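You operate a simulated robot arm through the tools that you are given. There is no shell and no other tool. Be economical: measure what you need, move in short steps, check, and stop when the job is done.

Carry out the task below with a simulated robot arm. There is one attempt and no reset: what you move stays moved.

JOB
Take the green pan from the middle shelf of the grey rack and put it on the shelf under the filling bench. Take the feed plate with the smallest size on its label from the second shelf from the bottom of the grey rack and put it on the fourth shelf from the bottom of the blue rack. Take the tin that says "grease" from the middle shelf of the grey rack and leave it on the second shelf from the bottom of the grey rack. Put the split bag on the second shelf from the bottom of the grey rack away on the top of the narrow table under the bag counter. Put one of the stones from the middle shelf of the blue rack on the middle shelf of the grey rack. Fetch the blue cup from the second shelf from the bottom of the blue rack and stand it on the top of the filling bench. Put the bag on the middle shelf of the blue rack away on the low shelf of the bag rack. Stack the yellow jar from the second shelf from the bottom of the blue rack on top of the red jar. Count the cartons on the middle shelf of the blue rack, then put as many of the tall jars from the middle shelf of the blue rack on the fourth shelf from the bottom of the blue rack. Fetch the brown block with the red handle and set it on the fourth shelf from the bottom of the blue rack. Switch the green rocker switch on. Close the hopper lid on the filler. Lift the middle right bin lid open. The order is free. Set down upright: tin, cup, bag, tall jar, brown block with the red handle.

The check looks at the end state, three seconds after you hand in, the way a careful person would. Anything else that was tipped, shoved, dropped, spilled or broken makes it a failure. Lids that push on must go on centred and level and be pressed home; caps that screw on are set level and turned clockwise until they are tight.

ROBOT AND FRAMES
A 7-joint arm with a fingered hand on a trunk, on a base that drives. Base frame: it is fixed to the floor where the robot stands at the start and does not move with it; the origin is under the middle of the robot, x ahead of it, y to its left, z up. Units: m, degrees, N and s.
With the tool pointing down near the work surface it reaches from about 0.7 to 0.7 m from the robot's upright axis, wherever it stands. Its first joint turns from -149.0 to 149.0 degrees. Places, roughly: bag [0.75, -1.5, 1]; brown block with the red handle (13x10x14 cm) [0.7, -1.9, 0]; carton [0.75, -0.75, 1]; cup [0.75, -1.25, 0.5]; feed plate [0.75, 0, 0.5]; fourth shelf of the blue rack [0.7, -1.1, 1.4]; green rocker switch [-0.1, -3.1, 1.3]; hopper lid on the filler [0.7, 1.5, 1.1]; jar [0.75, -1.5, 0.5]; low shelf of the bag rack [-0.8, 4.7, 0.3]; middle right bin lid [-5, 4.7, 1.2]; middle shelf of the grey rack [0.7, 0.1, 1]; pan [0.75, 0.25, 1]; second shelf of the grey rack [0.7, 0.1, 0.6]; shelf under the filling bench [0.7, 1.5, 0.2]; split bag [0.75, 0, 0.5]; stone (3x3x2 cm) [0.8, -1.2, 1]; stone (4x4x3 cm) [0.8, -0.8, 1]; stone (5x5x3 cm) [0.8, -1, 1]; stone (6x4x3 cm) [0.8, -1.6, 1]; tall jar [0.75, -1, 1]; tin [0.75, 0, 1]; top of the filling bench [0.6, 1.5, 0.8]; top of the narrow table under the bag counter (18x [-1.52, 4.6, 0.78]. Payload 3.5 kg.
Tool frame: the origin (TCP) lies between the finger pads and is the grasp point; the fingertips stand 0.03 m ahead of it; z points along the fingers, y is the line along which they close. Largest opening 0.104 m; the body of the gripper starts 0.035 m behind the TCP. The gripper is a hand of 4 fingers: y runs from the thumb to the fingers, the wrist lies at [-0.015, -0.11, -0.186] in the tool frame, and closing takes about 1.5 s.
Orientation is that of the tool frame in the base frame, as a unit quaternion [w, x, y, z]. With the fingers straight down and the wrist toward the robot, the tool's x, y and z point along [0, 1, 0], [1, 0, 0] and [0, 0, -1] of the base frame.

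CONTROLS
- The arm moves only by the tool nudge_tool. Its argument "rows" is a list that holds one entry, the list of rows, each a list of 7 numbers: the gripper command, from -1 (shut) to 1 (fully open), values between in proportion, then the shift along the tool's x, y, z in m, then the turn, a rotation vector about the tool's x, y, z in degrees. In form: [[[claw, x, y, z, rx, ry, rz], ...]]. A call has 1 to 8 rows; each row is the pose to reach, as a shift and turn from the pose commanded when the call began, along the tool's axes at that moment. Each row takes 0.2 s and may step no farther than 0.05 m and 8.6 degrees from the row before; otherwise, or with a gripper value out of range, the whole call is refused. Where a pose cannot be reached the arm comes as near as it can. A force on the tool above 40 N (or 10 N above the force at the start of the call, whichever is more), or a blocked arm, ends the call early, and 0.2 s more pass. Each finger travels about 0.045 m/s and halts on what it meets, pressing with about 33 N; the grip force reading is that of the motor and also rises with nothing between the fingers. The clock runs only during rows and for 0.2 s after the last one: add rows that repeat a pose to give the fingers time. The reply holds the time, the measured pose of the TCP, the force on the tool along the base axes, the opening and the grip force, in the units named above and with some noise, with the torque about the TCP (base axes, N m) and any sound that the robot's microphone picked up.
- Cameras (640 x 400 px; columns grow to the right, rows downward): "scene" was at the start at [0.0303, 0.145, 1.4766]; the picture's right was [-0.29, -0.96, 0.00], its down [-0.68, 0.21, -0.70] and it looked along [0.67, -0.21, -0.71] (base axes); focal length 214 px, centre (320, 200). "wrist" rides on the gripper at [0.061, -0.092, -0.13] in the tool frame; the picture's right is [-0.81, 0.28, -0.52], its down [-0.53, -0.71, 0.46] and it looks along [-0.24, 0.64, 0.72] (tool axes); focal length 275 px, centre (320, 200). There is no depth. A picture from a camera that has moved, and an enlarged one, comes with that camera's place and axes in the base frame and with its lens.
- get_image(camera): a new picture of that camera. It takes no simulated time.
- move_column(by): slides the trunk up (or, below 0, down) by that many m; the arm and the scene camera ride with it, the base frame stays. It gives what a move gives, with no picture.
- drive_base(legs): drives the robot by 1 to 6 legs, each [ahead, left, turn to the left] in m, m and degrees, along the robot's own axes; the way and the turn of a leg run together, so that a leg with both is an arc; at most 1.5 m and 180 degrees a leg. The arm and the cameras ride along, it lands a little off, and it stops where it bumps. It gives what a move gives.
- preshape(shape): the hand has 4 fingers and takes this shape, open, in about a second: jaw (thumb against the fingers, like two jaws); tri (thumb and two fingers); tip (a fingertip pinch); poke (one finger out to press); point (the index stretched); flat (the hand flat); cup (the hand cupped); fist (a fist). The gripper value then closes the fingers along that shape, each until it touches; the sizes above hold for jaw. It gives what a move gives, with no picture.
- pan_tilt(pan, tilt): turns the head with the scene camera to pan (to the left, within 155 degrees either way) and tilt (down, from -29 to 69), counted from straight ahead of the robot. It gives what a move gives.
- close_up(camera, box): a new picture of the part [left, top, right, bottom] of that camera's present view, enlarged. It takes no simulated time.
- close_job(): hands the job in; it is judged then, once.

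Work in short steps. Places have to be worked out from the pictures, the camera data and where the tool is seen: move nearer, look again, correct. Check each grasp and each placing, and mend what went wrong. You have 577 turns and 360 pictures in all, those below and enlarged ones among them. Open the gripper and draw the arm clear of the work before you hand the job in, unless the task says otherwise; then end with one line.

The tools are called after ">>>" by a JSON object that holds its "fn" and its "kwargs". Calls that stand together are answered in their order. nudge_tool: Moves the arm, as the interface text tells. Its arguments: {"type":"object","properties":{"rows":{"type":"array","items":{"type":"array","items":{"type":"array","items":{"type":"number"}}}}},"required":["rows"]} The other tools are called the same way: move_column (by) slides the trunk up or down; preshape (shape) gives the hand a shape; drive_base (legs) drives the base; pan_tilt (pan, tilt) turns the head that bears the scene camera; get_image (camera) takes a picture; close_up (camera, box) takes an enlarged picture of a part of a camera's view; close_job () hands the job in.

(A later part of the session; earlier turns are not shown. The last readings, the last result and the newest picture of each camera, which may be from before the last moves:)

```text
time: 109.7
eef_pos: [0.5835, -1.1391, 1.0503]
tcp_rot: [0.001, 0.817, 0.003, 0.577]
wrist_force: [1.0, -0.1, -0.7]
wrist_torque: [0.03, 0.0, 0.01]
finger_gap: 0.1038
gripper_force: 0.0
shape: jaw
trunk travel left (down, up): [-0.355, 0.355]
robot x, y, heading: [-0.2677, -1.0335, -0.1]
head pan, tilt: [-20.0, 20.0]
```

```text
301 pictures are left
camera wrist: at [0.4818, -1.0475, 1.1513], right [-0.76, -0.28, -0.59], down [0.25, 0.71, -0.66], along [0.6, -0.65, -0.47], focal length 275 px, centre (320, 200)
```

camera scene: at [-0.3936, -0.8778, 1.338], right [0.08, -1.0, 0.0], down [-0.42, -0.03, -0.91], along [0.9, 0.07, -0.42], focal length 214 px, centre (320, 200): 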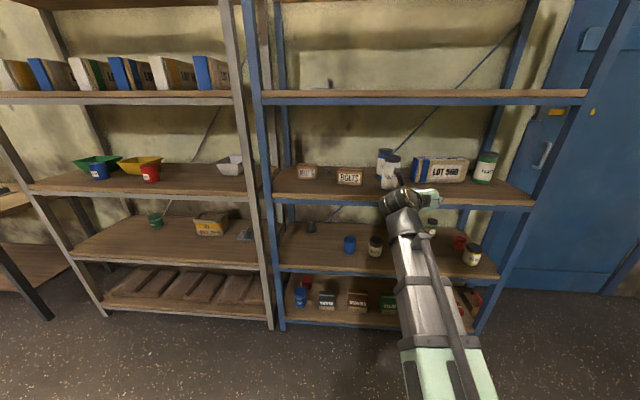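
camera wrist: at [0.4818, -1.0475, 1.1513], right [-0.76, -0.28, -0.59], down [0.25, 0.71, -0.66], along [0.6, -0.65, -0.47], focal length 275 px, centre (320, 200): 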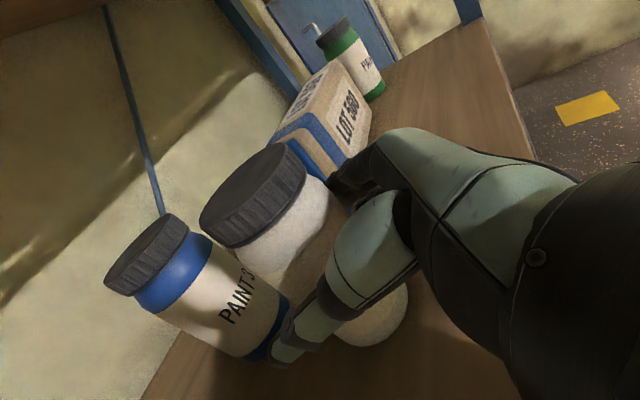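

Advance another 1.5 cm with a slight right shift, then close.

>>> {"fn": "nudge_tool", "kwargs": {"rows": [[[1, 0.003, 0.005, 0.008, 0, 0, 0], [1, 0.0055, 0.005, 0.0155, 0, 0, 0], [1, 0.0055, 0.005, 0.0155, 0, 0, 0], [-1, 0.0055, 0.005, 0.0155, 0, 0, 0], [-1, 0.0055, 0.005, 0.0155, 0, 0, 0], [-1, 0.0055, 0.005, 0.0155, 0, 0, 0], [-1, 0.0055, 0.005, 0.0155, 0, 0, 0], [-1, 0.0055, 0.005, 0.0155, 0, 0, 0]]]}}

>>> {"fn": "get_image", "kwargs": {"camera": "wrist"}}

```text
time: 111.5
eef_pos: [0.6004, -1.1442, 1.0517]
tcp_rot: [0.001, 0.817, 0.001, 0.576]
wrist_force: [2.0, -0.3, 0.0]
wrist_torque: [-0.16, -0.01, 0.04]
finger_gap: 0.0617
gripper_force: 33.2
shape: jaw
trunk travel left (down, up): [-0.355, 0.355]
robot x, y, heading: [-0.2705, -1.0313, -0.1]
head pan, tilt: [-20.0, 20.0]
```

```text
300 pictures are left
camera wrist: at [0.4989, -1.0529, 1.1522], right [-0.76, -0.28, -0.59], down [0.25, 0.71, -0.66], along [0.6, -0.65, -0.47], focal length 275 px, centre (320, 200)
```

wrist: 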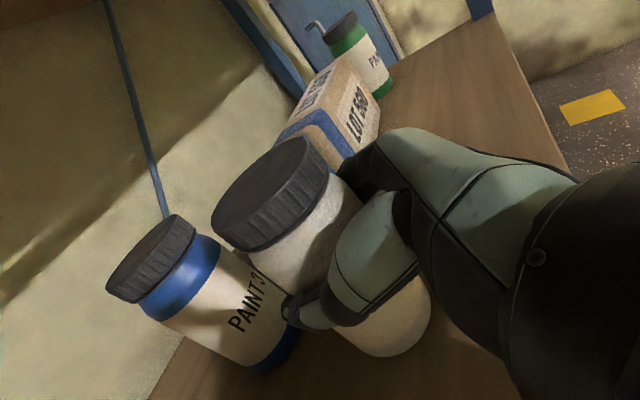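

Gripped (gap 0.062). Lift 4 cm and check.

>>> {"fn": "nudge_tool", "kwargs": {"rows": [[[-1, 0.0188, 0, -0.0067, 0, 0, 0], [-1, 0.0376, 0, -0.0134, 0, 0, 0], [-1, 0.0376, 0, -0.0134, 0, 0, 0]]]}}

>>> {"fn": "get_image", "kwargs": {"camera": "wrist"}}

```text
time: 112.3
eef_pos: [0.6, -1.1418, 1.0902]
tcp_rot: [0.001, 0.818, 0.002, 0.576]
wrist_force: [-0.7, -0.5, -5.8]
wrist_torque: [-0.02, 0.06, 0.0]
finger_gap: 0.0617
gripper_force: 33.3
shape: jaw
trunk travel left (down, up): [-0.355, 0.355]
robot x, y, heading: [-0.2681, -1.0343, -0.3]
head pan, tilt: [-20.0, 20.0]
```

```text
299 pictures are left
camera wrist: at [0.4984, -1.0501, 1.1909], right [-0.76, -0.28, -0.59], down [0.25, 0.71, -0.66], along [0.6, -0.65, -0.47], focal length 275 px, centre (320, 200)
```

wrist: 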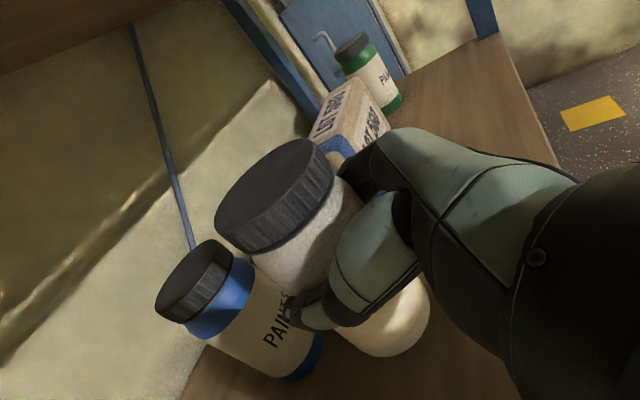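

Held (≈0.6 kg). Back out, raise the trunk, and lift the hand to 1.50.

>>> {"fn": "drive_base", "kwargs": {"legs": [[-0.36, 0, 0]]}}

>>> {"fn": "move_column", "kwargs": {"by": 0.35}}

>>> {"fn": "nudge_tool", "kwargs": {"rows": [[[-1, 0.0282, 0, -0.01, 0, 0, 0], [-1, 0.0564, 0, -0.02, 0, 0, 0], [-1, 0.0564, 0, -0.02, 0, 0, 0]]]}}

>>> {"fn": "get_image", "kwargs": {"camera": "scene"}}

```text
time: 114.6
eef_pos: [0.2378, -1.1468, 1.09]
tcp_rot: [0.003, 0.817, -0.002, 0.576]
wrist_force: [0.0, 0.0, -5.5]
wrist_torque: [0.0, 0.05, -0.03]
finger_gap: 0.0614
gripper_force: 32.8
shape: jaw
trunk travel left (down, up): [-0.355, 0.355]
robot x, y, heading: [-0.6334, -1.0291, -0.7]
head pan, tilt: [-20.0, 20.0]
```

```text
time: 118.0
eef_pos: [0.2381, -1.1472, 1.44]
tcp_rot: [0.003, 0.817, -0.002, 0.576]
wrist_force: [0.9, 0.9, -5.7]
wrist_torque: [0.03, 0.03, 0.02]
finger_gap: 0.0614
gripper_force: 32.7
shape: jaw
trunk travel left (down, up): [-0.705, 0.005]
robot x, y, heading: [-0.6301, -1.0316, -0.5]
head pan, tilt: [-20.0, 20.0]
```

```text
time: 118.8
eef_pos: [0.2397, -1.1462, 1.4995]
tcp_rot: [0.003, 0.817, -0.002, 0.577]
wrist_force: [0.0, 0.9, -5.8]
wrist_torque: [0.02, 0.08, 0.01]
finger_gap: 0.0614
gripper_force: 33.2
shape: jaw
trunk travel left (down, up): [-0.705, 0.005]
robot x, y, heading: [-0.626, -1.0256, -0.7]
head pan, tilt: [-20.0, 20.0]
```

```text
298 pictures are left
camera scene: at [-0.5866, -0.8937, 1.696], right [-0.35, -0.94, 0.0], down [-0.32, 0.12, -0.94], along [0.88, -0.33, -0.34], focal length 214 px, centre (320, 200)
```

scene: 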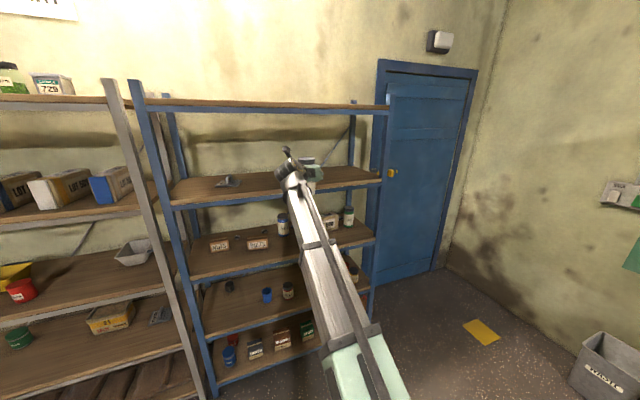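

Drive forward to put the jar over the fourth shelf at about (0.65, -1.14).

>>> {"fn": "drive_base", "kwargs": {"legs": [[0.42, 0, 0.6]]}}

>>> {"fn": "nudge_tool", "kwargs": {"rows": [[[-1, -0.014, 0, 0.005, 0, 0, 0], [-1, -0.027, 0, 0.0097, 0, 0, 0], [-1, -0.027, 0, 0.0097, 0, 0, 0]]]}}

>>> {"fn": "get_image", "kwargs": {"camera": "wrist"}}

```text
time: 121.4
eef_pos: [0.6532, -1.1326, 1.4976]
tcp_rot: [-0.002, 0.818, 0.005, 0.576]
wrist_force: [0.0, 0.3, -6.0]
wrist_torque: [-0.02, 0.05, 0.01]
finger_gap: 0.0613
gripper_force: 33.0
shape: jaw
trunk travel left (down, up): [-0.705, 0.005]
robot x, y, heading: [-0.2198, -1.0292, 0.4]
head pan, tilt: [-20.0, 20.0]
```

```text
time: 122.2
eef_pos: [0.6524, -1.1324, 1.4711]
tcp_rot: [-0.003, 0.817, 0.006, 0.576]
wrist_force: [0.6, 0.4, -4.9]
wrist_torque: [0.03, 0.06, 0.0]
finger_gap: 0.0614
gripper_force: 32.5
shape: jaw
trunk travel left (down, up): [-0.705, 0.005]
robot x, y, heading: [-0.2214, -1.0327, 0.5]
head pan, tilt: [-20.0, 20.0]
```

```text
297 pictures are left
camera wrist: at [0.5501, -1.0418, 1.5716], right [-0.76, -0.29, -0.59], down [0.24, 0.71, -0.66], along [0.61, -0.64, -0.47], focal length 275 px, centre (320, 200)
```

wrist: 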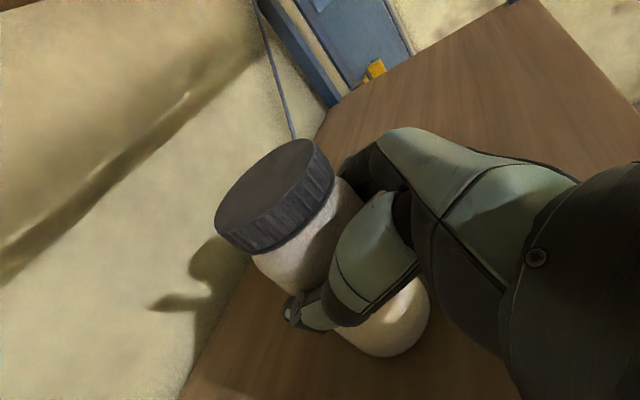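

Descend in small steps until contact (expected about 1.459).

>>> {"fn": "nudge_tool", "kwargs": {"rows": [[[-1, -0.0038, 0, 0.0013, 0, 0, 0], [-1, -0.0075, 0, 0.0027, 0, 0, 0], [-1, -0.0075, 0, 0.0027, 0, 0, 0]]]}}

>>> {"fn": "nudge_tool", "kwargs": {"rows": [[[-1, -0.002, 0, 0.0007, 0, 0, 0], [-1, -0.0038, 0, 0.0013, 0, 0, 0], [-1, -0.0038, 0, 0.0013, 0, 0, 0]]]}}

>>> {"fn": "nudge_tool", "kwargs": {"rows": [[[-1, -0.002, 0, 0.0007, 0, 0, 0], [-1, -0.0038, 0, 0.0013, 0, 0, 0], [-1, -0.0038, 0, 0.0013, 0, 0, 0]]]}}

```text
time: 123.0
eef_pos: [0.6524, -1.1314, 1.4636]
tcp_rot: [-0.002, 0.817, 0.005, 0.576]
wrist_force: [0.3, 0.1, -3.8]
wrist_torque: [-0.01, 0.07, 0.01]
finger_gap: 0.0613
gripper_force: 33.4
shape: jaw
trunk travel left (down, up): [-0.705, 0.005]
robot x, y, heading: [-0.2181, -1.0333, 0.3]
head pan, tilt: [-20.0, 20.0]
```

```text
time: 123.8
eef_pos: [0.6505, -1.1314, 1.4596]
tcp_rot: [-0.002, 0.817, 0.006, 0.577]
wrist_force: [2.0, -0.8, 8.8]
wrist_torque: [-0.28, -0.13, 0.05]
finger_gap: 0.0612
gripper_force: 33.1
shape: jaw
trunk travel left (down, up): [-0.705, 0.005]
robot x, y, heading: [-0.2211, -1.0303, 0.2]
head pan, tilt: [-20.0, 20.0]
```

```text
time: 124.6
eef_pos: [0.649, -1.1318, 1.456]
tcp_rot: [-0.002, 0.816, 0.006, 0.577]
wrist_force: [8.7, -1.3, 22.9]
wrist_torque: [-0.68, -0.42, 0.19]
finger_gap: 0.0617
gripper_force: 32.9
shape: jaw
trunk travel left (down, up): [-0.705, 0.005]
robot x, y, heading: [-0.2211, -1.031, 0.5]
head pan, tilt: [-20.0, 20.0]
```

In contact, slightly pressed. Ease up 3 mm, open, and retreat straight back.

>>> {"fn": "nudge_tool", "kwargs": {"rows": [[[-1, 0.0028, 0, -0.001, 0, 0, 0], [-1, 0.0028, 0, -0.001, 0, 0, 0], [1, 0.0028, 0, -0.001, 0, 0, 0], [1, 0.0028, 0, -0.001, 0, 0, 0], [1, 0.0028, 0, -0.001, 0, 0, 0], [1, 0.0028, 0, -0.001, 0, 0, 0], [1, 0.0028, 0, -0.001, 0, 0, 0], [1, 0.0028, 0, -0.001, 0, 0, 0]]]}}

>>> {"fn": "nudge_tool", "kwargs": {"rows": [[[1, -0.0067, 0, -0.0188, 0, 0, 0], [1, -0.0168, 0, -0.047, 0, 0, 0], [1, -0.0302, 0, -0.0847, 0, 0, 0], [1, -0.044, 0, -0.122, 0, 0, 0], [1, -0.044, 0, -0.122, 0, 0, 0]]]}}

>>> {"fn": "get_image", "kwargs": {"camera": "wrist"}}

```text
time: 126.4
eef_pos: [0.6498, -1.131, 1.4581]
tcp_rot: [-0.002, 0.817, 0.006, 0.577]
wrist_force: [0.3, 0.0, -0.5]
wrist_torque: [-0.02, -0.02, -0.01]
finger_gap: 0.1036
gripper_force: 0.0
shape: jaw
trunk travel left (down, up): [-0.705, 0.005]
robot x, y, heading: [-0.2185, -1.0325, 0.4]
head pan, tilt: [-20.0, 20.0]
```

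```text
time: 127.6
eef_pos: [0.5211, -1.1349, 1.4585]
tcp_rot: [-0.003, 0.817, 0.006, 0.576]
wrist_force: [0.2, 0.9, 0.6]
wrist_torque: [0.02, 0.02, -0.02]
finger_gap: 0.1036
gripper_force: 0.1
shape: jaw
trunk travel left (down, up): [-0.705, 0.005]
robot x, y, heading: [-0.222, -1.034, 0.3]
head pan, tilt: [-20.0, 20.0]
```

```text
296 pictures are left
camera wrist: at [0.4196, -1.0445, 1.5595], right [-0.76, -0.29, -0.59], down [0.24, 0.71, -0.66], along [0.61, -0.64, -0.47], focal length 275 px, centre (320, 200)
```

wrist: 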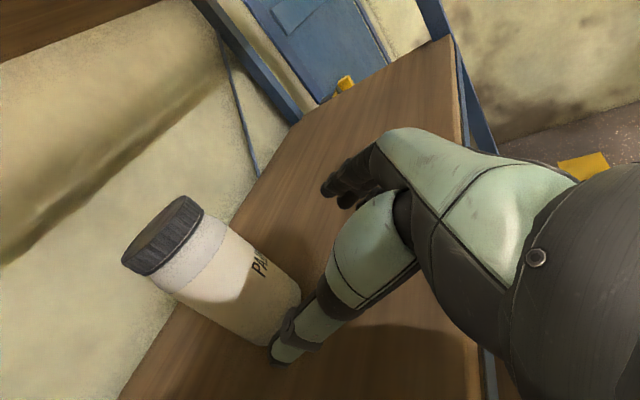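

PAINT 2 stands upright. Now for PAINT 3 (≈(0.74, -1.125)): back out, lower.

>>> {"fn": "drive_base", "kwargs": {"legs": [[-0.3, 0, 0]]}}

>>> {"fn": "move_column", "kwargs": {"by": -0.2}}

>>> {"fn": "nudge_tool", "kwargs": {"rows": [[[1, -0.0423, 0, 0.015, 0, 0, 0], [1, -0.0846, 0, 0.03, 0, 0, 0], [1, -0.127, 0, 0.045, 0, 0, 0], [1, -0.169, 0, 0.06, 0, 0, 0], [1, -0.188, 0, 0.067, 0, 0, 0], [1, -0.188, 0, 0.067, 0, 0, 0]]]}}

>>> {"fn": "get_image", "kwargs": {"camera": "wrist"}}

>>> {"fn": "get_image", "kwargs": {"camera": "scene"}}

```text
time: 129.7
eef_pos: [0.2096, -1.1402, 1.4605]
tcp_rot: [0.0, 0.817, 0.004, 0.576]
wrist_force: [-0.1, 0.7, -0.8]
wrist_torque: [0.01, -0.01, 0.0]
finger_gap: 0.1031
gripper_force: 0.0
shape: jaw
trunk travel left (down, up): [-0.705, 0.005]
robot x, y, heading: [-0.5297, -1.0303, -0.1]
head pan, tilt: [-20.0, 20.0]
```

```text
time: 131.8
eef_pos: [0.2102, -1.141, 1.2596]
tcp_rot: [-0.001, 0.817, 0.004, 0.576]
wrist_force: [0.0, -0.2, -0.3]
wrist_torque: [-0.04, 0.0, -0.02]
finger_gap: 0.1034
gripper_force: 0.0
shape: jaw
trunk travel left (down, up): [-0.505, 0.205]
robot x, y, heading: [-0.5324, -1.0307, -0.2]
head pan, tilt: [-20.0, 20.0]
```

```text
time: 133.2
eef_pos: [0.2101, -1.1406, 1.0573]
tcp_rot: [0.0, 0.817, 0.003, 0.577]
wrist_force: [0.6, -0.7, -0.9]
wrist_torque: [0.01, 0.0, 0.01]
finger_gap: 0.1035
gripper_force: 0.1
shape: jaw
trunk travel left (down, up): [-0.505, 0.205]
robot x, y, heading: [-0.535, -1.0336, 0.1]
head pan, tilt: [-20.0, 20.0]
```

```text
295 pictures are left
camera wrist: at [0.1073, -1.0497, 1.1584], right [-0.76, -0.28, -0.59], down [0.25, 0.71, -0.66], along [0.6, -0.64, -0.47], focal length 275 px, centre (320, 200)
```

wrist: 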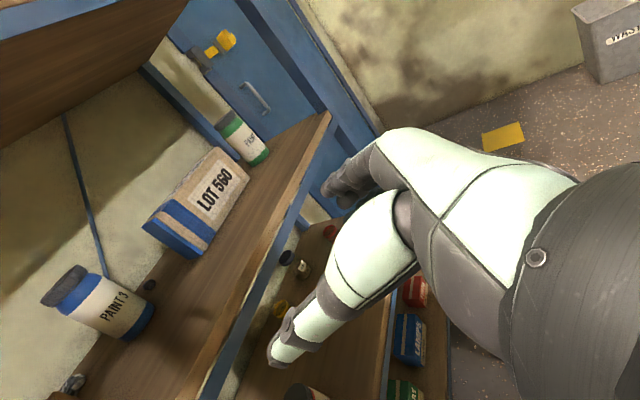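

```text
294 pictures are left
camera scene: at [-0.4902, -0.8952, 1.4961], right [-0.34, -0.94, 0.0], down [-0.32, 0.12, -0.94], along [0.88, -0.32, -0.34], focal length 214 px, centre (320, 200)
```

scene: 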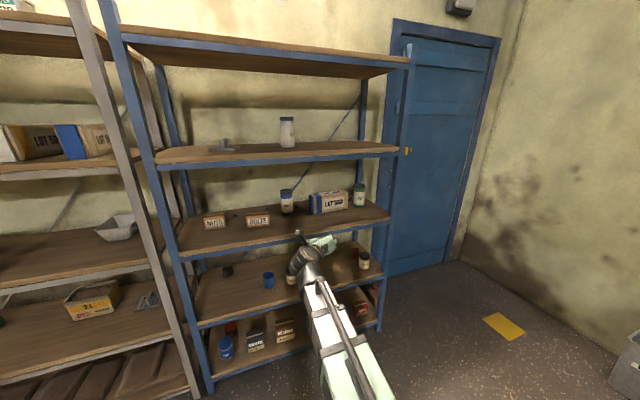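

PAINT 3 is about (0.755, -1.126). Drive forward 0.40 with a 0.013 left shift.

>>> {"fn": "drive_base", "kwargs": {"legs": [[0.41, 0.013, 0]]}}

>>> {"fn": "get_image", "kwargs": {"camera": "wrist"}}

>>> {"fn": "get_image", "kwargs": {"camera": "scene"}}

```text
time: 135.7
eef_pos: [0.6108, -1.1222, 1.057]
tcp_rot: [-0.002, 0.817, 0.007, 0.576]
wrist_force: [-0.4, 0.3, -0.7]
wrist_torque: [-0.01, 0.01, 0.02]
finger_gap: 0.1037
gripper_force: 0.0
shape: jaw
trunk travel left (down, up): [-0.505, 0.205]
robot x, y, heading: [-0.1335, -1.0174, 0.7]
head pan, tilt: [-20.0, 20.0]
```

```text
293 pictures are left
camera wrist: at [0.508, -1.0314, 1.1587], right [-0.76, -0.29, -0.59], down [0.24, 0.71, -0.66], along [0.61, -0.64, -0.47], focal length 275 px, centre (320, 200)
```

wrist: 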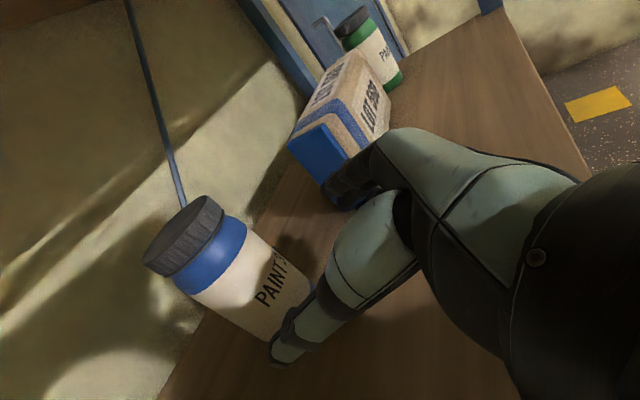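

```text
292 pictures are left
camera scene: at [-0.0905, -0.8808, 1.4961], right [-0.34, -0.94, 0.0], down [-0.32, 0.12, -0.94], along [0.89, -0.32, -0.34], focal length 214 px, centre (320, 200)
```

scene: 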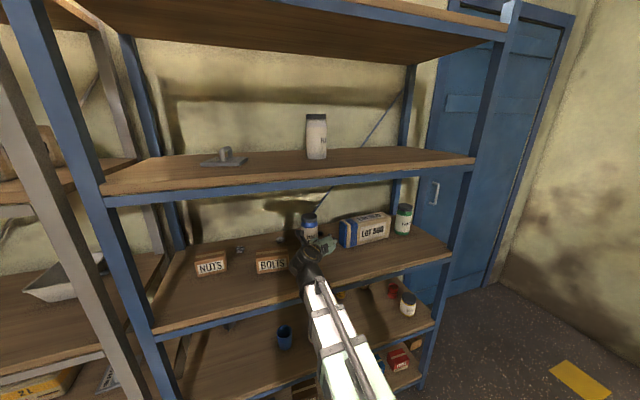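

PAINT 3 now ≈(0.73, -1.12), aligned. Advance 0.07 and look.

>>> {"fn": "nudge_tool", "kwargs": {"rows": [[[1, 0.012, 0, 0.033, 0, 0, 0], [1, 0.0235, 0, 0.066, 0, 0, 0], [1, 0.0235, 0, 0.066, 0, 0, 0]]]}}

>>> {"fn": "get_image", "kwargs": {"camera": "wrist"}}

```text
time: 136.5
eef_pos: [0.6804, -1.1198, 1.0584]
tcp_rot: [-0.002, 0.817, 0.006, 0.576]
wrist_force: [0.5, 0.1, -0.1]
wrist_torque: [0.0, 0.0, -0.01]
finger_gap: 0.1034
gripper_force: 0.1
shape: jaw
trunk travel left (down, up): [-0.505, 0.205]
robot x, y, heading: [-0.1298, -1.0173, 0.3]
head pan, tilt: [-20.0, 20.0]
```

```text
291 pictures are left
camera wrist: at [0.5779, -1.0284, 1.1596], right [-0.76, -0.29, -0.59], down [0.24, 0.71, -0.66], along [0.61, -0.64, -0.47], focal length 275 px, centre (320, 200)
```

wrist: 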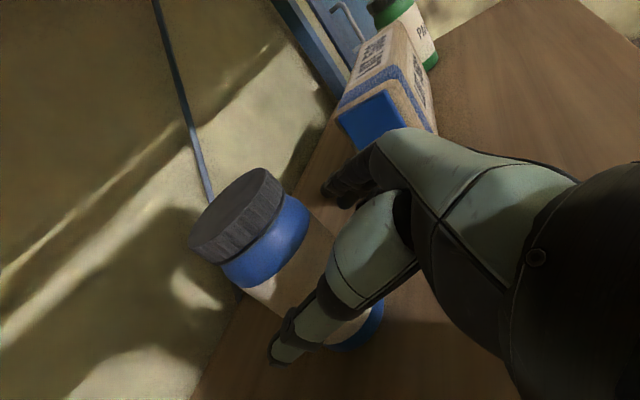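

Advance 0.033 and close.

>>> {"fn": "nudge_tool", "kwargs": {"rows": [[[1, 0.006, 0, 0.017, 0, 0, 0], [1, 0.011, 0, 0.031, 0, 0, 0], [1, 0.011, 0, 0.031, 0, 0, 0], [-1, 0.011, 0, 0.031, 0, 0, 0], [-1, 0.011, 0, 0.031, 0, 0, 0], [-1, 0.011, 0, 0.031, 0, 0, 0], [-1, 0.011, 0, 0.031, 0, 0, 0], [-1, 0.011, 0, 0.031, 0, 0, 0]]]}}

>>> {"fn": "get_image", "kwargs": {"camera": "wrist"}}

```text
time: 138.3
eef_pos: [0.7148, -1.1202, 1.0577]
tcp_rot: [-0.002, 0.817, 0.006, 0.576]
wrist_force: [1.5, -0.9, -0.1]
wrist_torque: [-0.08, -0.01, 0.02]
finger_gap: 0.0645
gripper_force: 32.3
shape: jaw
trunk travel left (down, up): [-0.505, 0.205]
robot x, y, heading: [-0.1307, -1.0185, 0.6]
head pan, tilt: [-20.0, 20.0]
```

```text
290 pictures are left
camera wrist: at [0.6117, -1.0296, 1.1587], right [-0.76, -0.29, -0.59], down [0.24, 0.71, -0.66], along [0.61, -0.64, -0.47], focal length 275 px, centre (320, 200)
```

wrist: 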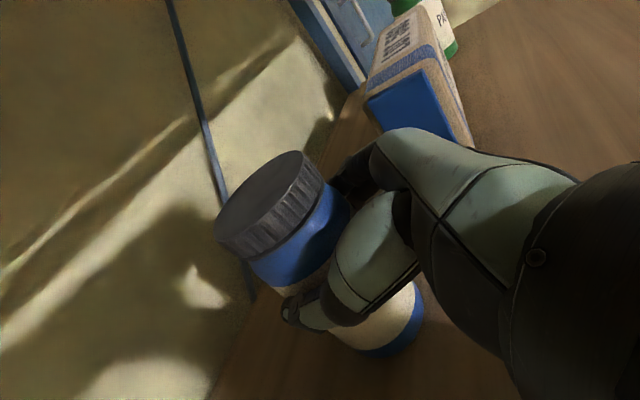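

Gripped. Lift, back out, raise the trunk.

>>> {"fn": "nudge_tool", "kwargs": {"rows": [[[-1, 0.0188, 0, -0.0067, 0, 0, 0], [-1, 0.0376, 0, -0.0134, 0, 0, 0], [-1, 0.0376, 0, -0.0134, 0, 0, 0]]]}}

>>> {"fn": "drive_base", "kwargs": {"legs": [[-0.48, 0, -0.5]]}}

>>> {"fn": "move_column", "kwargs": {"by": 0.2}}

>>> {"fn": "nudge_tool", "kwargs": {"rows": [[[-1, 0.046, 0, -0.0165, 0, 0, 0], [-1, 0.093, 0, -0.033, 0, 0, 0], [-1, 0.139, 0, -0.05, 0, 0, 0], [-1, 0.185, 0, -0.066, 0, 0, 0], [-1, 0.185, 0, -0.066, 0, 0, 0]]]}}

```text
time: 139.1
eef_pos: [0.7143, -1.121, 1.0973]
tcp_rot: [-0.002, 0.818, 0.006, 0.575]
wrist_force: [0.0, -1.0, -5.8]
wrist_torque: [0.01, 0.11, 0.0]
finger_gap: 0.0644
gripper_force: 32.7
shape: jaw
trunk travel left (down, up): [-0.505, 0.205]
robot x, y, heading: [-0.1298, -1.0181, 0.4]
head pan, tilt: [-20.0, 20.0]
```

```text
time: 142.0
eef_pos: [0.221, -1.134, 1.0977]
tcp_rot: [0.003, 0.817, -0.002, 0.576]
wrist_force: [0.0, 0.2, -6.6]
wrist_torque: [0.02, 0.11, -0.01]
finger_gap: 0.0644
gripper_force: 33.4
shape: jaw
trunk travel left (down, up): [-0.505, 0.205]
robot x, y, heading: [-0.6198, -1.0173, -0.8]
head pan, tilt: [-20.0, 20.0]
```

```text
time: 144.2
eef_pos: [0.2215, -1.1343, 1.2971]
tcp_rot: [0.003, 0.818, -0.001, 0.576]
wrist_force: [0.1, -0.3, -6.0]
wrist_torque: [0.04, 0.1, -0.02]
finger_gap: 0.0643
gripper_force: 32.8
shape: jaw
trunk travel left (down, up): [-0.705, 0.005]
robot x, y, heading: [-0.6222, -1.0141, -0.9]
head pan, tilt: [-20.0, 20.0]
```

```text
time: 145.4
eef_pos: [0.2189, -1.1343, 1.4944]
tcp_rot: [0.003, 0.817, -0.002, 0.576]
wrist_force: [0.3, 0.6, -6.0]
wrist_torque: [0.02, 0.08, 0.0]
finger_gap: 0.0644
gripper_force: 33.5
shape: jaw
trunk travel left (down, up): [-0.705, 0.005]
robot x, y, heading: [-0.623, -1.0156, -0.6]
head pan, tilt: [-20.0, 20.0]
```

Move right 0.15 and forward to the spot (0.65, -1.28).

>>> {"fn": "drive_base", "kwargs": {"legs": [[0, -0.15, 0.7], [0.42, 0, 0]]}}

>>> {"fn": "get_image", "kwargs": {"camera": "wrist"}}

>>> {"fn": "get_image", "kwargs": {"camera": "scene"}}

```text
time: 148.9
eef_pos: [0.6354, -1.2756, 1.4936]
tcp_rot: [-0.001, 0.818, 0.004, 0.576]
wrist_force: [0.3, -0.7, -6.1]
wrist_torque: [-0.04, 0.14, -0.01]
finger_gap: 0.0646
gripper_force: 32.8
shape: jaw
trunk travel left (down, up): [-0.705, 0.005]
robot x, y, heading: [-0.2114, -1.1736, 0.2]
head pan, tilt: [-20.0, 20.0]
```

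```text
289 pictures are left
camera wrist: at [0.5333, -1.1837, 1.5949], right [-0.76, -0.28, -0.59], down [0.24, 0.71, -0.66], along [0.61, -0.64, -0.47], focal length 275 px, centre (320, 200)
```

wrist: 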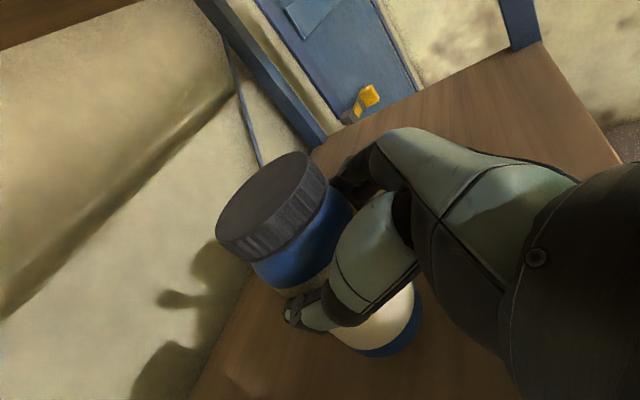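

```text
288 pictures are left
camera scene: at [-0.1666, -1.0331, 1.696], right [-0.34, -0.94, 0.0], down [-0.32, 0.12, -0.94], along [0.88, -0.32, -0.34], focal length 214 px, centre (320, 200)
```

scene: 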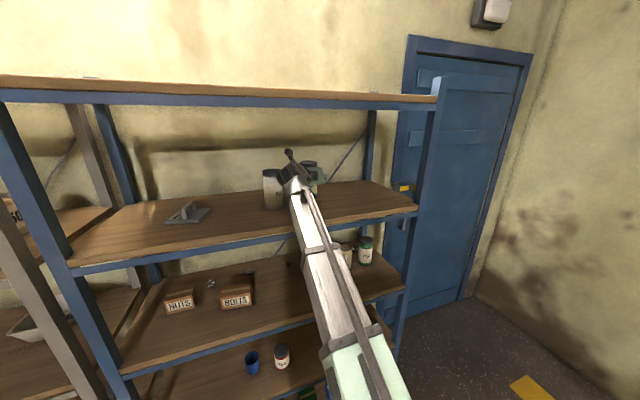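

Clear. Lower to ~1.467, then feel.

>>> {"fn": "nudge_tool", "kwargs": {"rows": [[[-1, -0.0125, 0, 0.0045, 0, 0, 0], [-1, -0.0225, 0, 0.008, 0, 0, 0], [-1, -0.0225, 0, 0.008, 0, 0, 0]]]}}

>>> {"fn": "nudge_tool", "kwargs": {"rows": [[[-1, -0.002, 0, 0.0007, 0, 0, 0], [-1, -0.0038, 0, 0.0013, 0, 0, 0], [-1, -0.0038, 0, 0.0013, 0, 0, 0]]]}}

>>> {"fn": "nudge_tool", "kwargs": {"rows": [[[-1, -0.0015, 0, 0.0005, 0, 0, 0], [-1, -0.003, 0, 0.001, 0, 0, 0], [-1, -0.003, 0, 0.001, 0, 0, 0]]]}}

```text
time: 149.8
eef_pos: [0.6342, -1.2755, 1.4702]
tcp_rot: [-0.002, 0.818, 0.005, 0.576]
wrist_force: [-0.6, 0.4, -5.4]
wrist_torque: [0.03, 0.09, 0.0]
finger_gap: 0.0644
gripper_force: 32.8
shape: jaw
trunk travel left (down, up): [-0.705, 0.005]
robot x, y, heading: [-0.2097, -1.1702, -0.0]
head pan, tilt: [-20.0, 20.0]
```

```text
time: 150.6
eef_pos: [0.633, -1.2746, 1.467]
tcp_rot: [-0.001, 0.817, 0.004, 0.576]
wrist_force: [3.2, -1.7, 5.1]
wrist_torque: [-0.12, -0.06, 0.03]
finger_gap: 0.0641
gripper_force: 33.3
shape: jaw
trunk travel left (down, up): [-0.705, 0.005]
robot x, y, heading: [-0.2081, -1.1681, 0.1]
head pan, tilt: [-20.0, 20.0]
```

```text
time: 151.3
eef_pos: [0.6325, -1.2748, 1.4638]
tcp_rot: [-0.001, 0.817, 0.004, 0.577]
wrist_force: [3.7, -1.9, 15.4]
wrist_torque: [-0.46, -0.28, 0.06]
finger_gap: 0.0644
gripper_force: 32.9
shape: jaw
trunk travel left (down, up): [-0.705, 0.005]
robot x, y, heading: [-0.2102, -1.1696, 0.2]
head pan, tilt: [-20.0, 20.0]
```

Contact. Ease up 2 mm, open, retreat.

>>> {"fn": "nudge_tool", "kwargs": {"rows": [[[-1, 0.002, 0, -0.0007, 0, 0, 0], [-1, 0.002, 0, -0.0007, 0, 0, 0], [1, 0.002, 0, -0.0007, 0, 0, 0], [1, 0.002, 0, -0.0007, 0, 0, 0], [1, 0.002, 0, -0.0007, 0, 0, 0], [1, 0.002, 0, -0.0007, 0, 0, 0], [1, 0.002, 0, -0.0007, 0, 0, 0], [1, 0.002, 0, -0.0007, 0, 0, 0]]]}}

>>> {"fn": "nudge_tool", "kwargs": {"rows": [[[1, -0.0067, 0, -0.0188, 0, 0, 0], [1, -0.0168, 0, -0.047, 0, 0, 0], [1, -0.0302, 0, -0.0847, 0, 0, 0], [1, -0.044, 0, -0.122, 0, 0, 0], [1, -0.044, 0, -0.122, 0, 0, 0]]]}}

>>> {"fn": "get_image", "kwargs": {"camera": "wrist"}}

```text
time: 153.2
eef_pos: [0.6326, -1.2741, 1.4661]
tcp_rot: [-0.001, 0.817, 0.005, 0.576]
wrist_force: [-0.3, 0.7, 1.4]
wrist_torque: [0.0, 0.0, -0.01]
finger_gap: 0.1037
gripper_force: 0.1
shape: jaw
trunk travel left (down, up): [-0.705, 0.005]
robot x, y, heading: [-0.2055, -1.1653, 0.3]
head pan, tilt: [-20.0, 20.0]
```

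```text
time: 154.3
eef_pos: [0.5013, -1.2736, 1.4658]
tcp_rot: [-0.001, 0.818, 0.004, 0.576]
wrist_force: [-0.3, -0.7, 0.3]
wrist_torque: [0.0, 0.01, -0.02]
finger_gap: 0.1039
gripper_force: 0.0
shape: jaw
trunk travel left (down, up): [-0.705, 0.005]
robot x, y, heading: [-0.2103, -1.1699, 0.1]
head pan, tilt: [-20.0, 20.0]
```

```text
287 pictures are left
camera wrist: at [0.3996, -1.1841, 1.5665], right [-0.76, -0.28, -0.59], down [0.24, 0.71, -0.66], along [0.61, -0.64, -0.47], focal length 275 px, centre (320, 200)
```

wrist: 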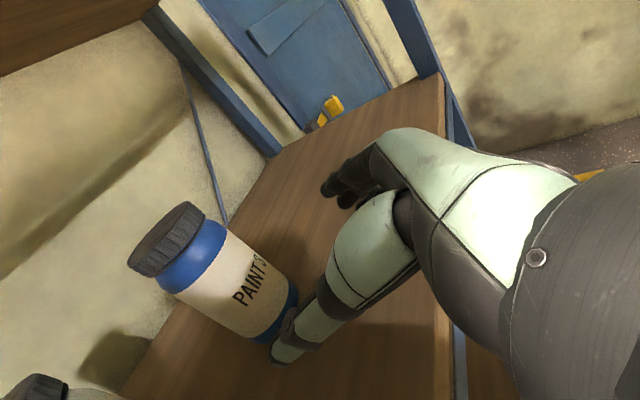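

Both jars are on the fourth shelf. Now find the brown block with the red handle (near (0.7,-1.9,0)); back out and look there.

>>> {"fn": "drive_base", "kwargs": {"legs": [[-0.35, 0, 0], [0, -0.4, 0]]}}

>>> {"fn": "pan_tilt", "kwargs": {"pan": -5, "tilt": 40}}

>>> {"fn": "get_image", "kwargs": {"camera": "scene"}}

```text
time: 158.7
eef_pos: [0.1512, -1.6889, 1.4659]
tcp_rot: [0.003, 0.817, -0.005, 0.576]
wrist_force: [0.3, -0.2, 0.3]
wrist_torque: [-0.04, -0.01, 0.0]
finger_gap: 0.1034
gripper_force: 0.1
shape: jaw
trunk travel left (down, up): [-0.705, 0.005]
robot x, y, heading: [-0.559, -1.5687, -1.2]
head pan, tilt: [-20.0, 20.0]
```

```text
time: 159.5
eef_pos: [0.1506, -1.6892, 1.4662]
tcp_rot: [0.004, 0.817, -0.004, 0.577]
wrist_force: [0.5, -0.4, 0.1]
wrist_torque: [0.0, 0.02, -0.02]
finger_gap: 0.1033
gripper_force: 0.2
shape: jaw
trunk travel left (down, up): [-0.705, 0.005]
robot x, y, heading: [-0.5582, -1.5722, -0.8]
head pan, tilt: [-5.0, 40.0]
```

```text
286 pictures are left
camera scene: at [-0.5174, -1.4088, 1.6647], right [-0.1, -0.99, 0.0], down [-0.64, 0.07, -0.77], along [0.76, -0.08, -0.64], focal length 214 px, centre (320, 200)
```

scene: 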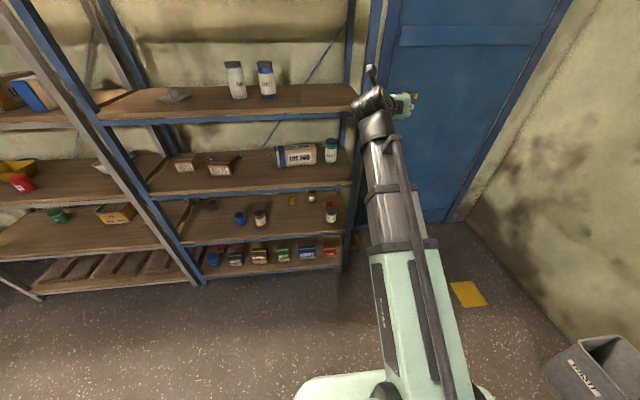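

Something brown peeks by the rack's right foot, behind the boom. Shift right and look again.

>>> {"fn": "drive_base", "kwargs": {"legs": [[0, -0.45, 0.8]]}}

>>> {"fn": "pan_tilt", "kwargs": {"pan": 10, "tilt": 45}}

>>> {"fn": "get_image", "kwargs": {"camera": "scene"}}

```text
time: 162.2
eef_pos: [0.1453, -2.1298, 1.465]
tcp_rot: [0.002, 0.817, -0.001, 0.577]
wrist_force: [-0.3, 0.0, -0.6]
wrist_torque: [0.02, 0.01, 0.02]
finger_gap: 0.1038
gripper_force: 0.1
shape: jaw
trunk travel left (down, up): [-0.705, 0.005]
robot x, y, heading: [-0.5659, -2.0147, -0.6]
head pan, tilt: [-5.0, 40.0]
```

```text
time: 163.0
eef_pos: [0.1438, -2.1274, 1.4645]
tcp_rot: [0.002, 0.817, -0.001, 0.576]
wrist_force: [0.3, 0.1, 0.6]
wrist_torque: [0.01, -0.01, -0.02]
finger_gap: 0.1038
gripper_force: 0.0
shape: jaw
trunk travel left (down, up): [-0.705, 0.005]
robot x, y, heading: [-0.5611, -2.0148, -0.4]
head pan, tilt: [10.0, 45.0]
```

```text
285 pictures are left
camera scene: at [-0.5288, -1.8319, 1.6574], right [0.16, -0.99, 0.0], down [-0.7, -0.12, -0.71], along [0.7, 0.12, -0.71], focal length 214 px, centre (320, 200)
```

scene: 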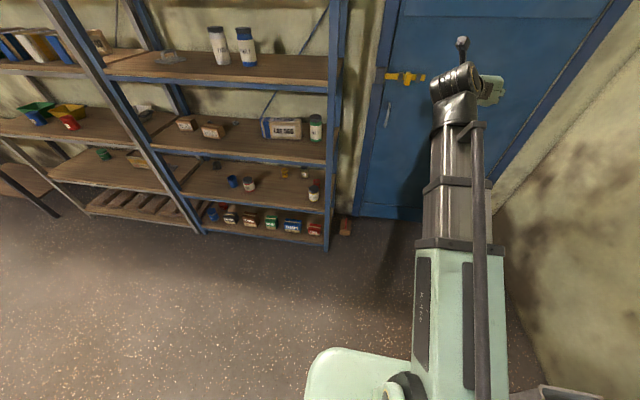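

>>> {"fn": "close_up", "kwargs": {"camera": "scene", "box": [310, 200, 374, 240]}}

```text
10.00 times, centred on (342, 220) of scene
camera zoom: at [-0.5288, -1.8319, 1.6574], right [0.16, -0.99, 0.0], down [-0.7, -0.12, -0.71], along [0.7, 0.12, -0.71], focal length 2145 px, centre (100, 0)
```

zoom: 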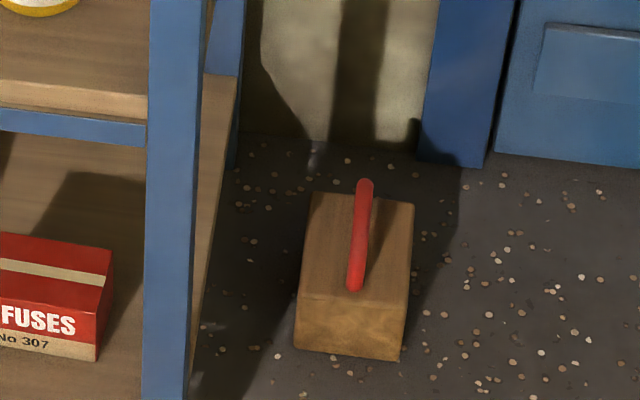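

The block stands at about x 0.68–0.80, y≈-1.862, red bar along x, top ≈0.13–0.14. I tilt the hand to 45° and bring the arm down in free space, then lower the trunk.

>>> {"fn": "nudge_tool", "kwargs": {"rows": [[[1, -0.03, 0, 0.012, 0, -7, 0], [1, -0.06, 0, 0.024, 0, -14, 0], [1, -0.1, 0, 0.04, 0, -21, 0], [1, -0.14, 0, 0.055, 0, -25, 0], [1, -0.18, 0, 0.07, 0, -25, 0], [1, -0.22, 0, 0.08, 0, -25, 0], [1, -0.26, 0, 0.093, 0, -25, 0], [1, -0.3, 0, 0.107, 0, -25, 0]]]}}

>>> {"fn": "move_column", "kwargs": {"by": -0.4}}

>>> {"fn": "move_column", "kwargs": {"by": -0.3}}

>>> {"fn": "drive_base", "kwargs": {"legs": [[0.1, 0.26, 0.4]]}}

>>> {"fn": "get_image", "kwargs": {"camera": "scene"}}

>>> {"fn": "get_image", "kwargs": {"camera": "wrist"}}

```text
time: 164.8
eef_pos: [0.1469, -2.1285, 1.1474]
tcp_rot: [0.002, 0.923, -0.001, 0.385]
wrist_force: [0.2, -0.6, 0.4]
wrist_torque: [0.01, 0.03, 0.0]
finger_gap: 0.1035
gripper_force: 0.0
shape: jaw
trunk travel left (down, up): [-0.705, 0.005]
robot x, y, heading: [-0.5662, -2.0152, -0.6]
head pan, tilt: [10.0, 45.0]
```

```text
time: 168.6
eef_pos: [0.1462, -2.1282, 0.7479]
tcp_rot: [0.002, 0.922, -0.001, 0.386]
wrist_force: [0.4, -0.7, 0.0]
wrist_torque: [0.0, -0.01, 0.0]
finger_gap: 0.1039
gripper_force: 0.0
shape: jaw
trunk travel left (down, up): [-0.305, 0.405]
robot x, y, heading: [-0.5655, -2.0129, -0.6]
head pan, tilt: [10.0, 45.0]
```

```text
time: 171.6
eef_pos: [0.1467, -2.1289, 0.4473]
tcp_rot: [0.002, 0.923, -0.002, 0.385]
wrist_force: [-0.1, -0.1, -0.3]
wrist_torque: [-0.01, 0.0, 0.02]
finger_gap: 0.1036
gripper_force: 0.1
shape: jaw
trunk travel left (down, up): [-0.005, 0.705]
robot x, y, heading: [-0.5662, -2.016, -0.5]
head pan, tilt: [10.0, 45.0]
```

```text
time: 173.6
eef_pos: [0.2513, -1.8553, 0.4477]
tcp_rot: [0.0, 0.922, 0.007, 0.386]
wrist_force: [0.2, 0.3, -0.3]
wrist_torque: [0.01, 0.04, -0.01]
finger_gap: 0.1036
gripper_force: 0.1
shape: jaw
trunk travel left (down, up): [-0.005, 0.705]
robot x, y, heading: [-0.4589, -1.7536, 0.4]
head pan, tilt: [10.0, 45.0]
```

```text
283 pictures are left
camera scene: at [-0.429, -1.5715, 0.9574], right [0.18, -0.98, 0.0], down [-0.7, -0.13, -0.71], along [0.7, 0.13, -0.71], focal length 214 px, centre (320, 200)
```

scene: 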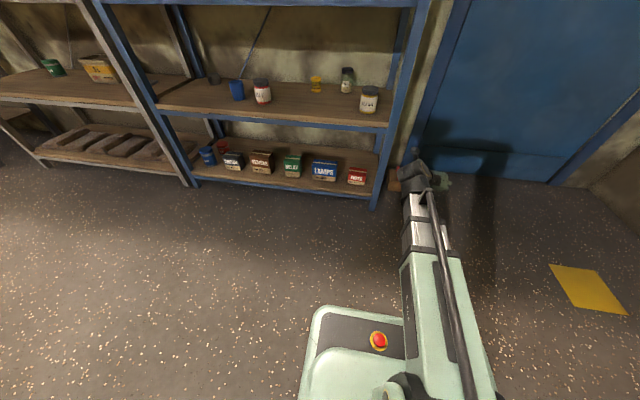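

```text
282 pictures are left
camera wrist: at [0.2013, -1.7645, 0.5823], right [-0.93, -0.29, -0.21], down [-0.06, 0.71, -0.7], along [0.35, -0.64, -0.68], focal length 275 px, centre (320, 200)
```

wrist: 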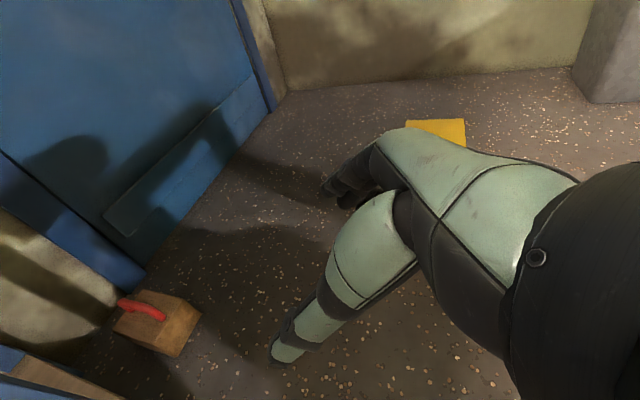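

The handle centre is near (0.715, -1.862). Lower the hand to z≈0.21 and drive up to it.

>>> {"fn": "nudge_tool", "kwargs": {"rows": [[[1, -0.034, 0, 0.0337, 0, 0, 0], [1, -0.068, 0, 0.0674, 0, 0, 0], [1, -0.1026, 0, 0.101, 0, 0, 0], [1, -0.137, 0, 0.1348, 0, 0, 0], [1, -0.168, 0, 0.166, 0, 0, 0], [1, -0.168, 0, 0.166, 0, 0, 0]]]}}

>>> {"fn": "drive_base", "kwargs": {"legs": [[0.4, -0.005, -0.3]]}}

>>> {"fn": "get_image", "kwargs": {"camera": "wrist"}}

>>> {"fn": "get_image", "kwargs": {"camera": "scene"}}

```text
time: 175.0
eef_pos: [0.2506, -1.8552, 0.2098]
tcp_rot: [-0.001, 0.923, 0.006, 0.385]
wrist_force: [0.1, 0.0, -0.1]
wrist_torque: [0.0, -0.01, 0.01]
finger_gap: 0.1037
gripper_force: 0.0
shape: jaw
trunk travel left (down, up): [-0.005, 0.705]
robot x, y, heading: [-0.4609, -1.7546, 0.5]
head pan, tilt: [10.0, 45.0]
```

```text
time: 177.3
eef_pos: [0.5887, -1.8703, 0.2099]
tcp_rot: [0.003, 0.925, 0.001, 0.38]
wrist_force: [-0.5, -0.3, 0.2]
wrist_torque: [-0.01, 0.02, -0.01]
finger_gap: 0.1036
gripper_force: 0.1
shape: jaw
trunk travel left (down, up): [-0.005, 0.705]
robot x, y, heading: [-0.0911, -1.7576, 0.1]
head pan, tilt: [10.0, 45.0]
stopped in leg 1: the robot was blocked; the commanded pose is now the measured one
```

```text
281 pictures are left
camera wrist: at [0.542, -1.7791, 0.3457], right [-0.94, -0.28, -0.2], down [-0.06, 0.71, -0.7], along [0.34, -0.65, -0.68], focal length 275 px, centre (320, 200)
```

wrist: 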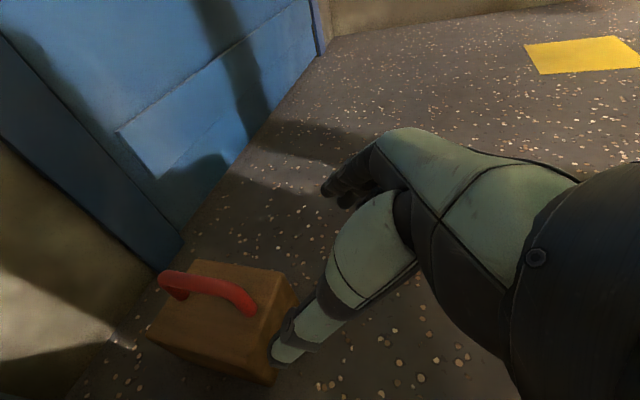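

```text
280 pictures are left
camera scene: at [-0.0604, -1.5759, 0.9576], right [0.17, -0.98, 0.0], down [-0.7, -0.12, -0.71], along [0.7, 0.12, -0.71], focal length 214 px, centre (320, 200)
```

scene: 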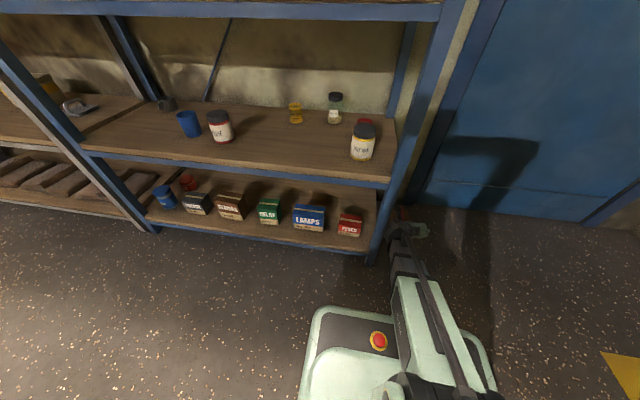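

Blocked: the rack's right front post is at about (0.50, -1.74), too near the wrist on the left side. I back off and roll the hand 180° so the wrist lies to the right.

>>> {"fn": "drive_base", "kwargs": {"legs": [[-0.25, 0, 0]]}}

>>> {"fn": "nudge_tool", "kwargs": {"rows": [[[1, 0, 0, -0.01, 0, 0, -8.5], [1, 0, 0, -0.02, 0, 0, -17], [1, 0, 0, -0.03, 0, 0, -25.5], [1, 0, 0, -0.04, 0, 0, -34], [1, 0, 0, -0.05, 0, 0, -42.5], [1, 0, 0, -0.06, 0, 0, -51], [1, 0, 0, -0.07, 0, 0, -59.5], [1, 0, 0, -0.08, 0, 0, -68]]]}}

>>> {"fn": "nudge_tool", "kwargs": {"rows": [[[1, 0, 0, 0, 0, 0, -8.5], [1, 0, 0, 0, 0, 0, -17], [1, 0, 0, 0, 0, 0, -25.5], [1, 0, 0, 0, 0, 0, -34], [1, 0, 0, 0, 0, 0, -42.5], [1, 0, 0, 0, 0, 0, -51], [1, 0, 0, 0, 0, 0, -59.5], [1, 0, 0, 0, 0, 0, -68]]]}}

>>> {"fn": "nudge_tool", "kwargs": {"rows": [[[1, 0, 0, 0, 0, 0, -8.5], [1, 0, 0, 0, 0, 0, -17], [1, 0, 0, 0, 0, 0, -25.5], [1, 0, 0, 0, 0, 0, -34], [1, 0, 0, 0, 0, 0, -42.5], [1, 0, 0, 0, 0, 0, -44], [1, 0, 0, 0, 0, 0, -44]]]}}

>>> {"fn": "get_image", "kwargs": {"camera": "wrist"}}

>>> {"fn": "get_image", "kwargs": {"camera": "scene"}}

```text
time: 179.1
eef_pos: [0.349, -1.8711, 0.2109]
tcp_rot: [0.002, 0.926, 0.002, 0.379]
wrist_force: [-0.2, -0.2, -0.8]
wrist_torque: [0.0, -0.01, 0.01]
finger_gap: 0.1037
gripper_force: 0.1
shape: jaw
trunk travel left (down, up): [-0.005, 0.705]
robot x, y, heading: [-0.3337, -1.7616, 0.1]
head pan, tilt: [10.0, 45.0]
```

```text
time: 180.9
eef_pos: [0.2953, -1.866, 0.2502]
tcp_rot: [0.181, 0.812, 0.476, 0.284]
wrist_force: [-0.1, 0.2, -0.3]
wrist_torque: [0.01, 0.01, 0.01]
finger_gap: 0.1041
gripper_force: 0.1
shape: jaw
out of reach, approached as far as the arm can: row 7, 8
trunk travel left (down, up): [-0.005, 0.705]
robot x, y, heading: [-0.3318, -1.758, -0.1]
head pan, tilt: [10.0, 45.0]
```

```text
time: 182.7
eef_pos: [0.2563, -1.5885, 0.2588]
tcp_rot: [0.357, 0.457, 0.802, 0.141]
wrist_force: [-0.3, -0.6, 0.5]
wrist_torque: [0.01, 0.0, 0.05]
finger_gap: 0.1043
gripper_force: 0.1
shape: jaw
out of reach, approached as far as the arm can: row 1, 2, 3, 4, 5, 6, 7, 8
trunk travel left (down, up): [-0.005, 0.705]
robot x, y, heading: [-0.3314, -1.7587, -0.1]
head pan, tilt: [10.0, 45.0]
```

```text
time: 184.3
eef_pos: [0.2605, -1.5954, 0.2615]
tcp_rot: [0.383, 0.124, 0.915, -0.002]
wrist_force: [0.4, 0.1, 0.4]
wrist_torque: [0.01, -0.01, 0.02]
finger_gap: 0.104
gripper_force: 0.0
shape: jaw
out of reach, approached as far as the arm can: row 1, 2, 3
trunk travel left (down, up): [-0.005, 0.705]
robot x, y, heading: [-0.3311, -1.759, 0.2]
head pan, tilt: [10.0, 45.0]
```

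```text
279 pictures are left
camera wrist: at [0.1079, -1.658, 0.302], right [0.25, 0.14, 0.96], down [0.52, -0.86, -0.01], along [0.82, 0.5, -0.28], focal length 275 px, centre (320, 200)
```

wrist: 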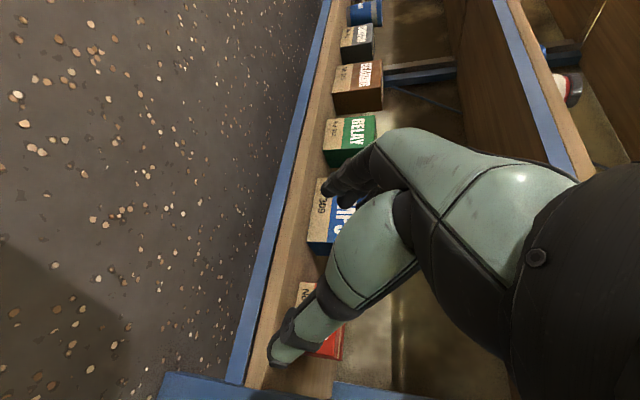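

```text
278 pictures are left
camera scene: at [-0.3002, -1.576, 0.9574], right [0.17, -0.98, 0.0], down [-0.7, -0.12, -0.71], along [0.7, 0.12, -0.71], focal length 214 px, centre (320, 200)
```

scene: 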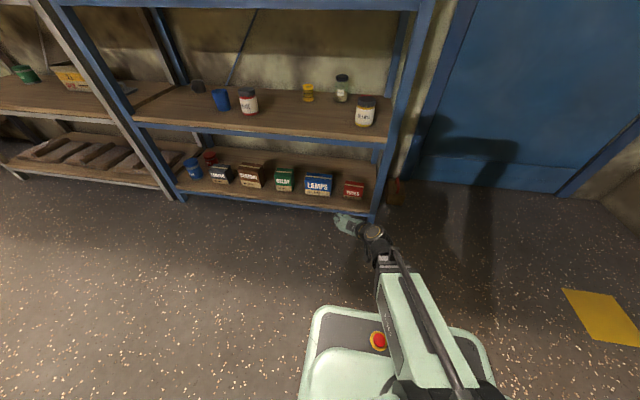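

Nearly rolled (the near limit pushed it about). Correct the remaining roll/yaw, and drive right so the boom clears the rack.

>>> {"fn": "nudge_tool", "kwargs": {"rows": [[[1, 0, 0, 0, -2.8, 0.35, -6.5], [1, 0, 0, 0, -5.6, 0.7, -13], [1, 0, 0, 0, -5.6, 0.7, -13]]]}}

>>> {"fn": "drive_base", "kwargs": {"legs": [[0, -0.2, 0]]}}

```text
time: 185.1
eef_pos: [0.26, -1.5962, 0.2611]
tcp_rot: [0.381, 0.0, 0.925, -0.001]
wrist_force: [1.2, 0.5, -1.3]
wrist_torque: [0.02, 0.02, -0.03]
finger_gap: 0.104
gripper_force: 0.0
shape: jaw
trunk travel left (down, up): [-0.005, 0.705]
robot x, y, heading: [-0.3347, -1.7593, 0.1]
head pan, tilt: [10.0, 45.0]
```

```text
time: 186.7
eef_pos: [0.2618, -1.7951, 0.2602]
tcp_rot: [0.381, 0.001, 0.924, 0.0]
wrist_force: [0.5, 1.2, -0.1]
wrist_torque: [0.02, 0.01, -0.03]
finger_gap: 0.1042
gripper_force: 0.1
shape: jaw
trunk travel left (down, up): [-0.005, 0.705]
robot x, y, heading: [-0.3342, -1.9568, 0.0]
head pan, tilt: [10.0, 45.0]
```

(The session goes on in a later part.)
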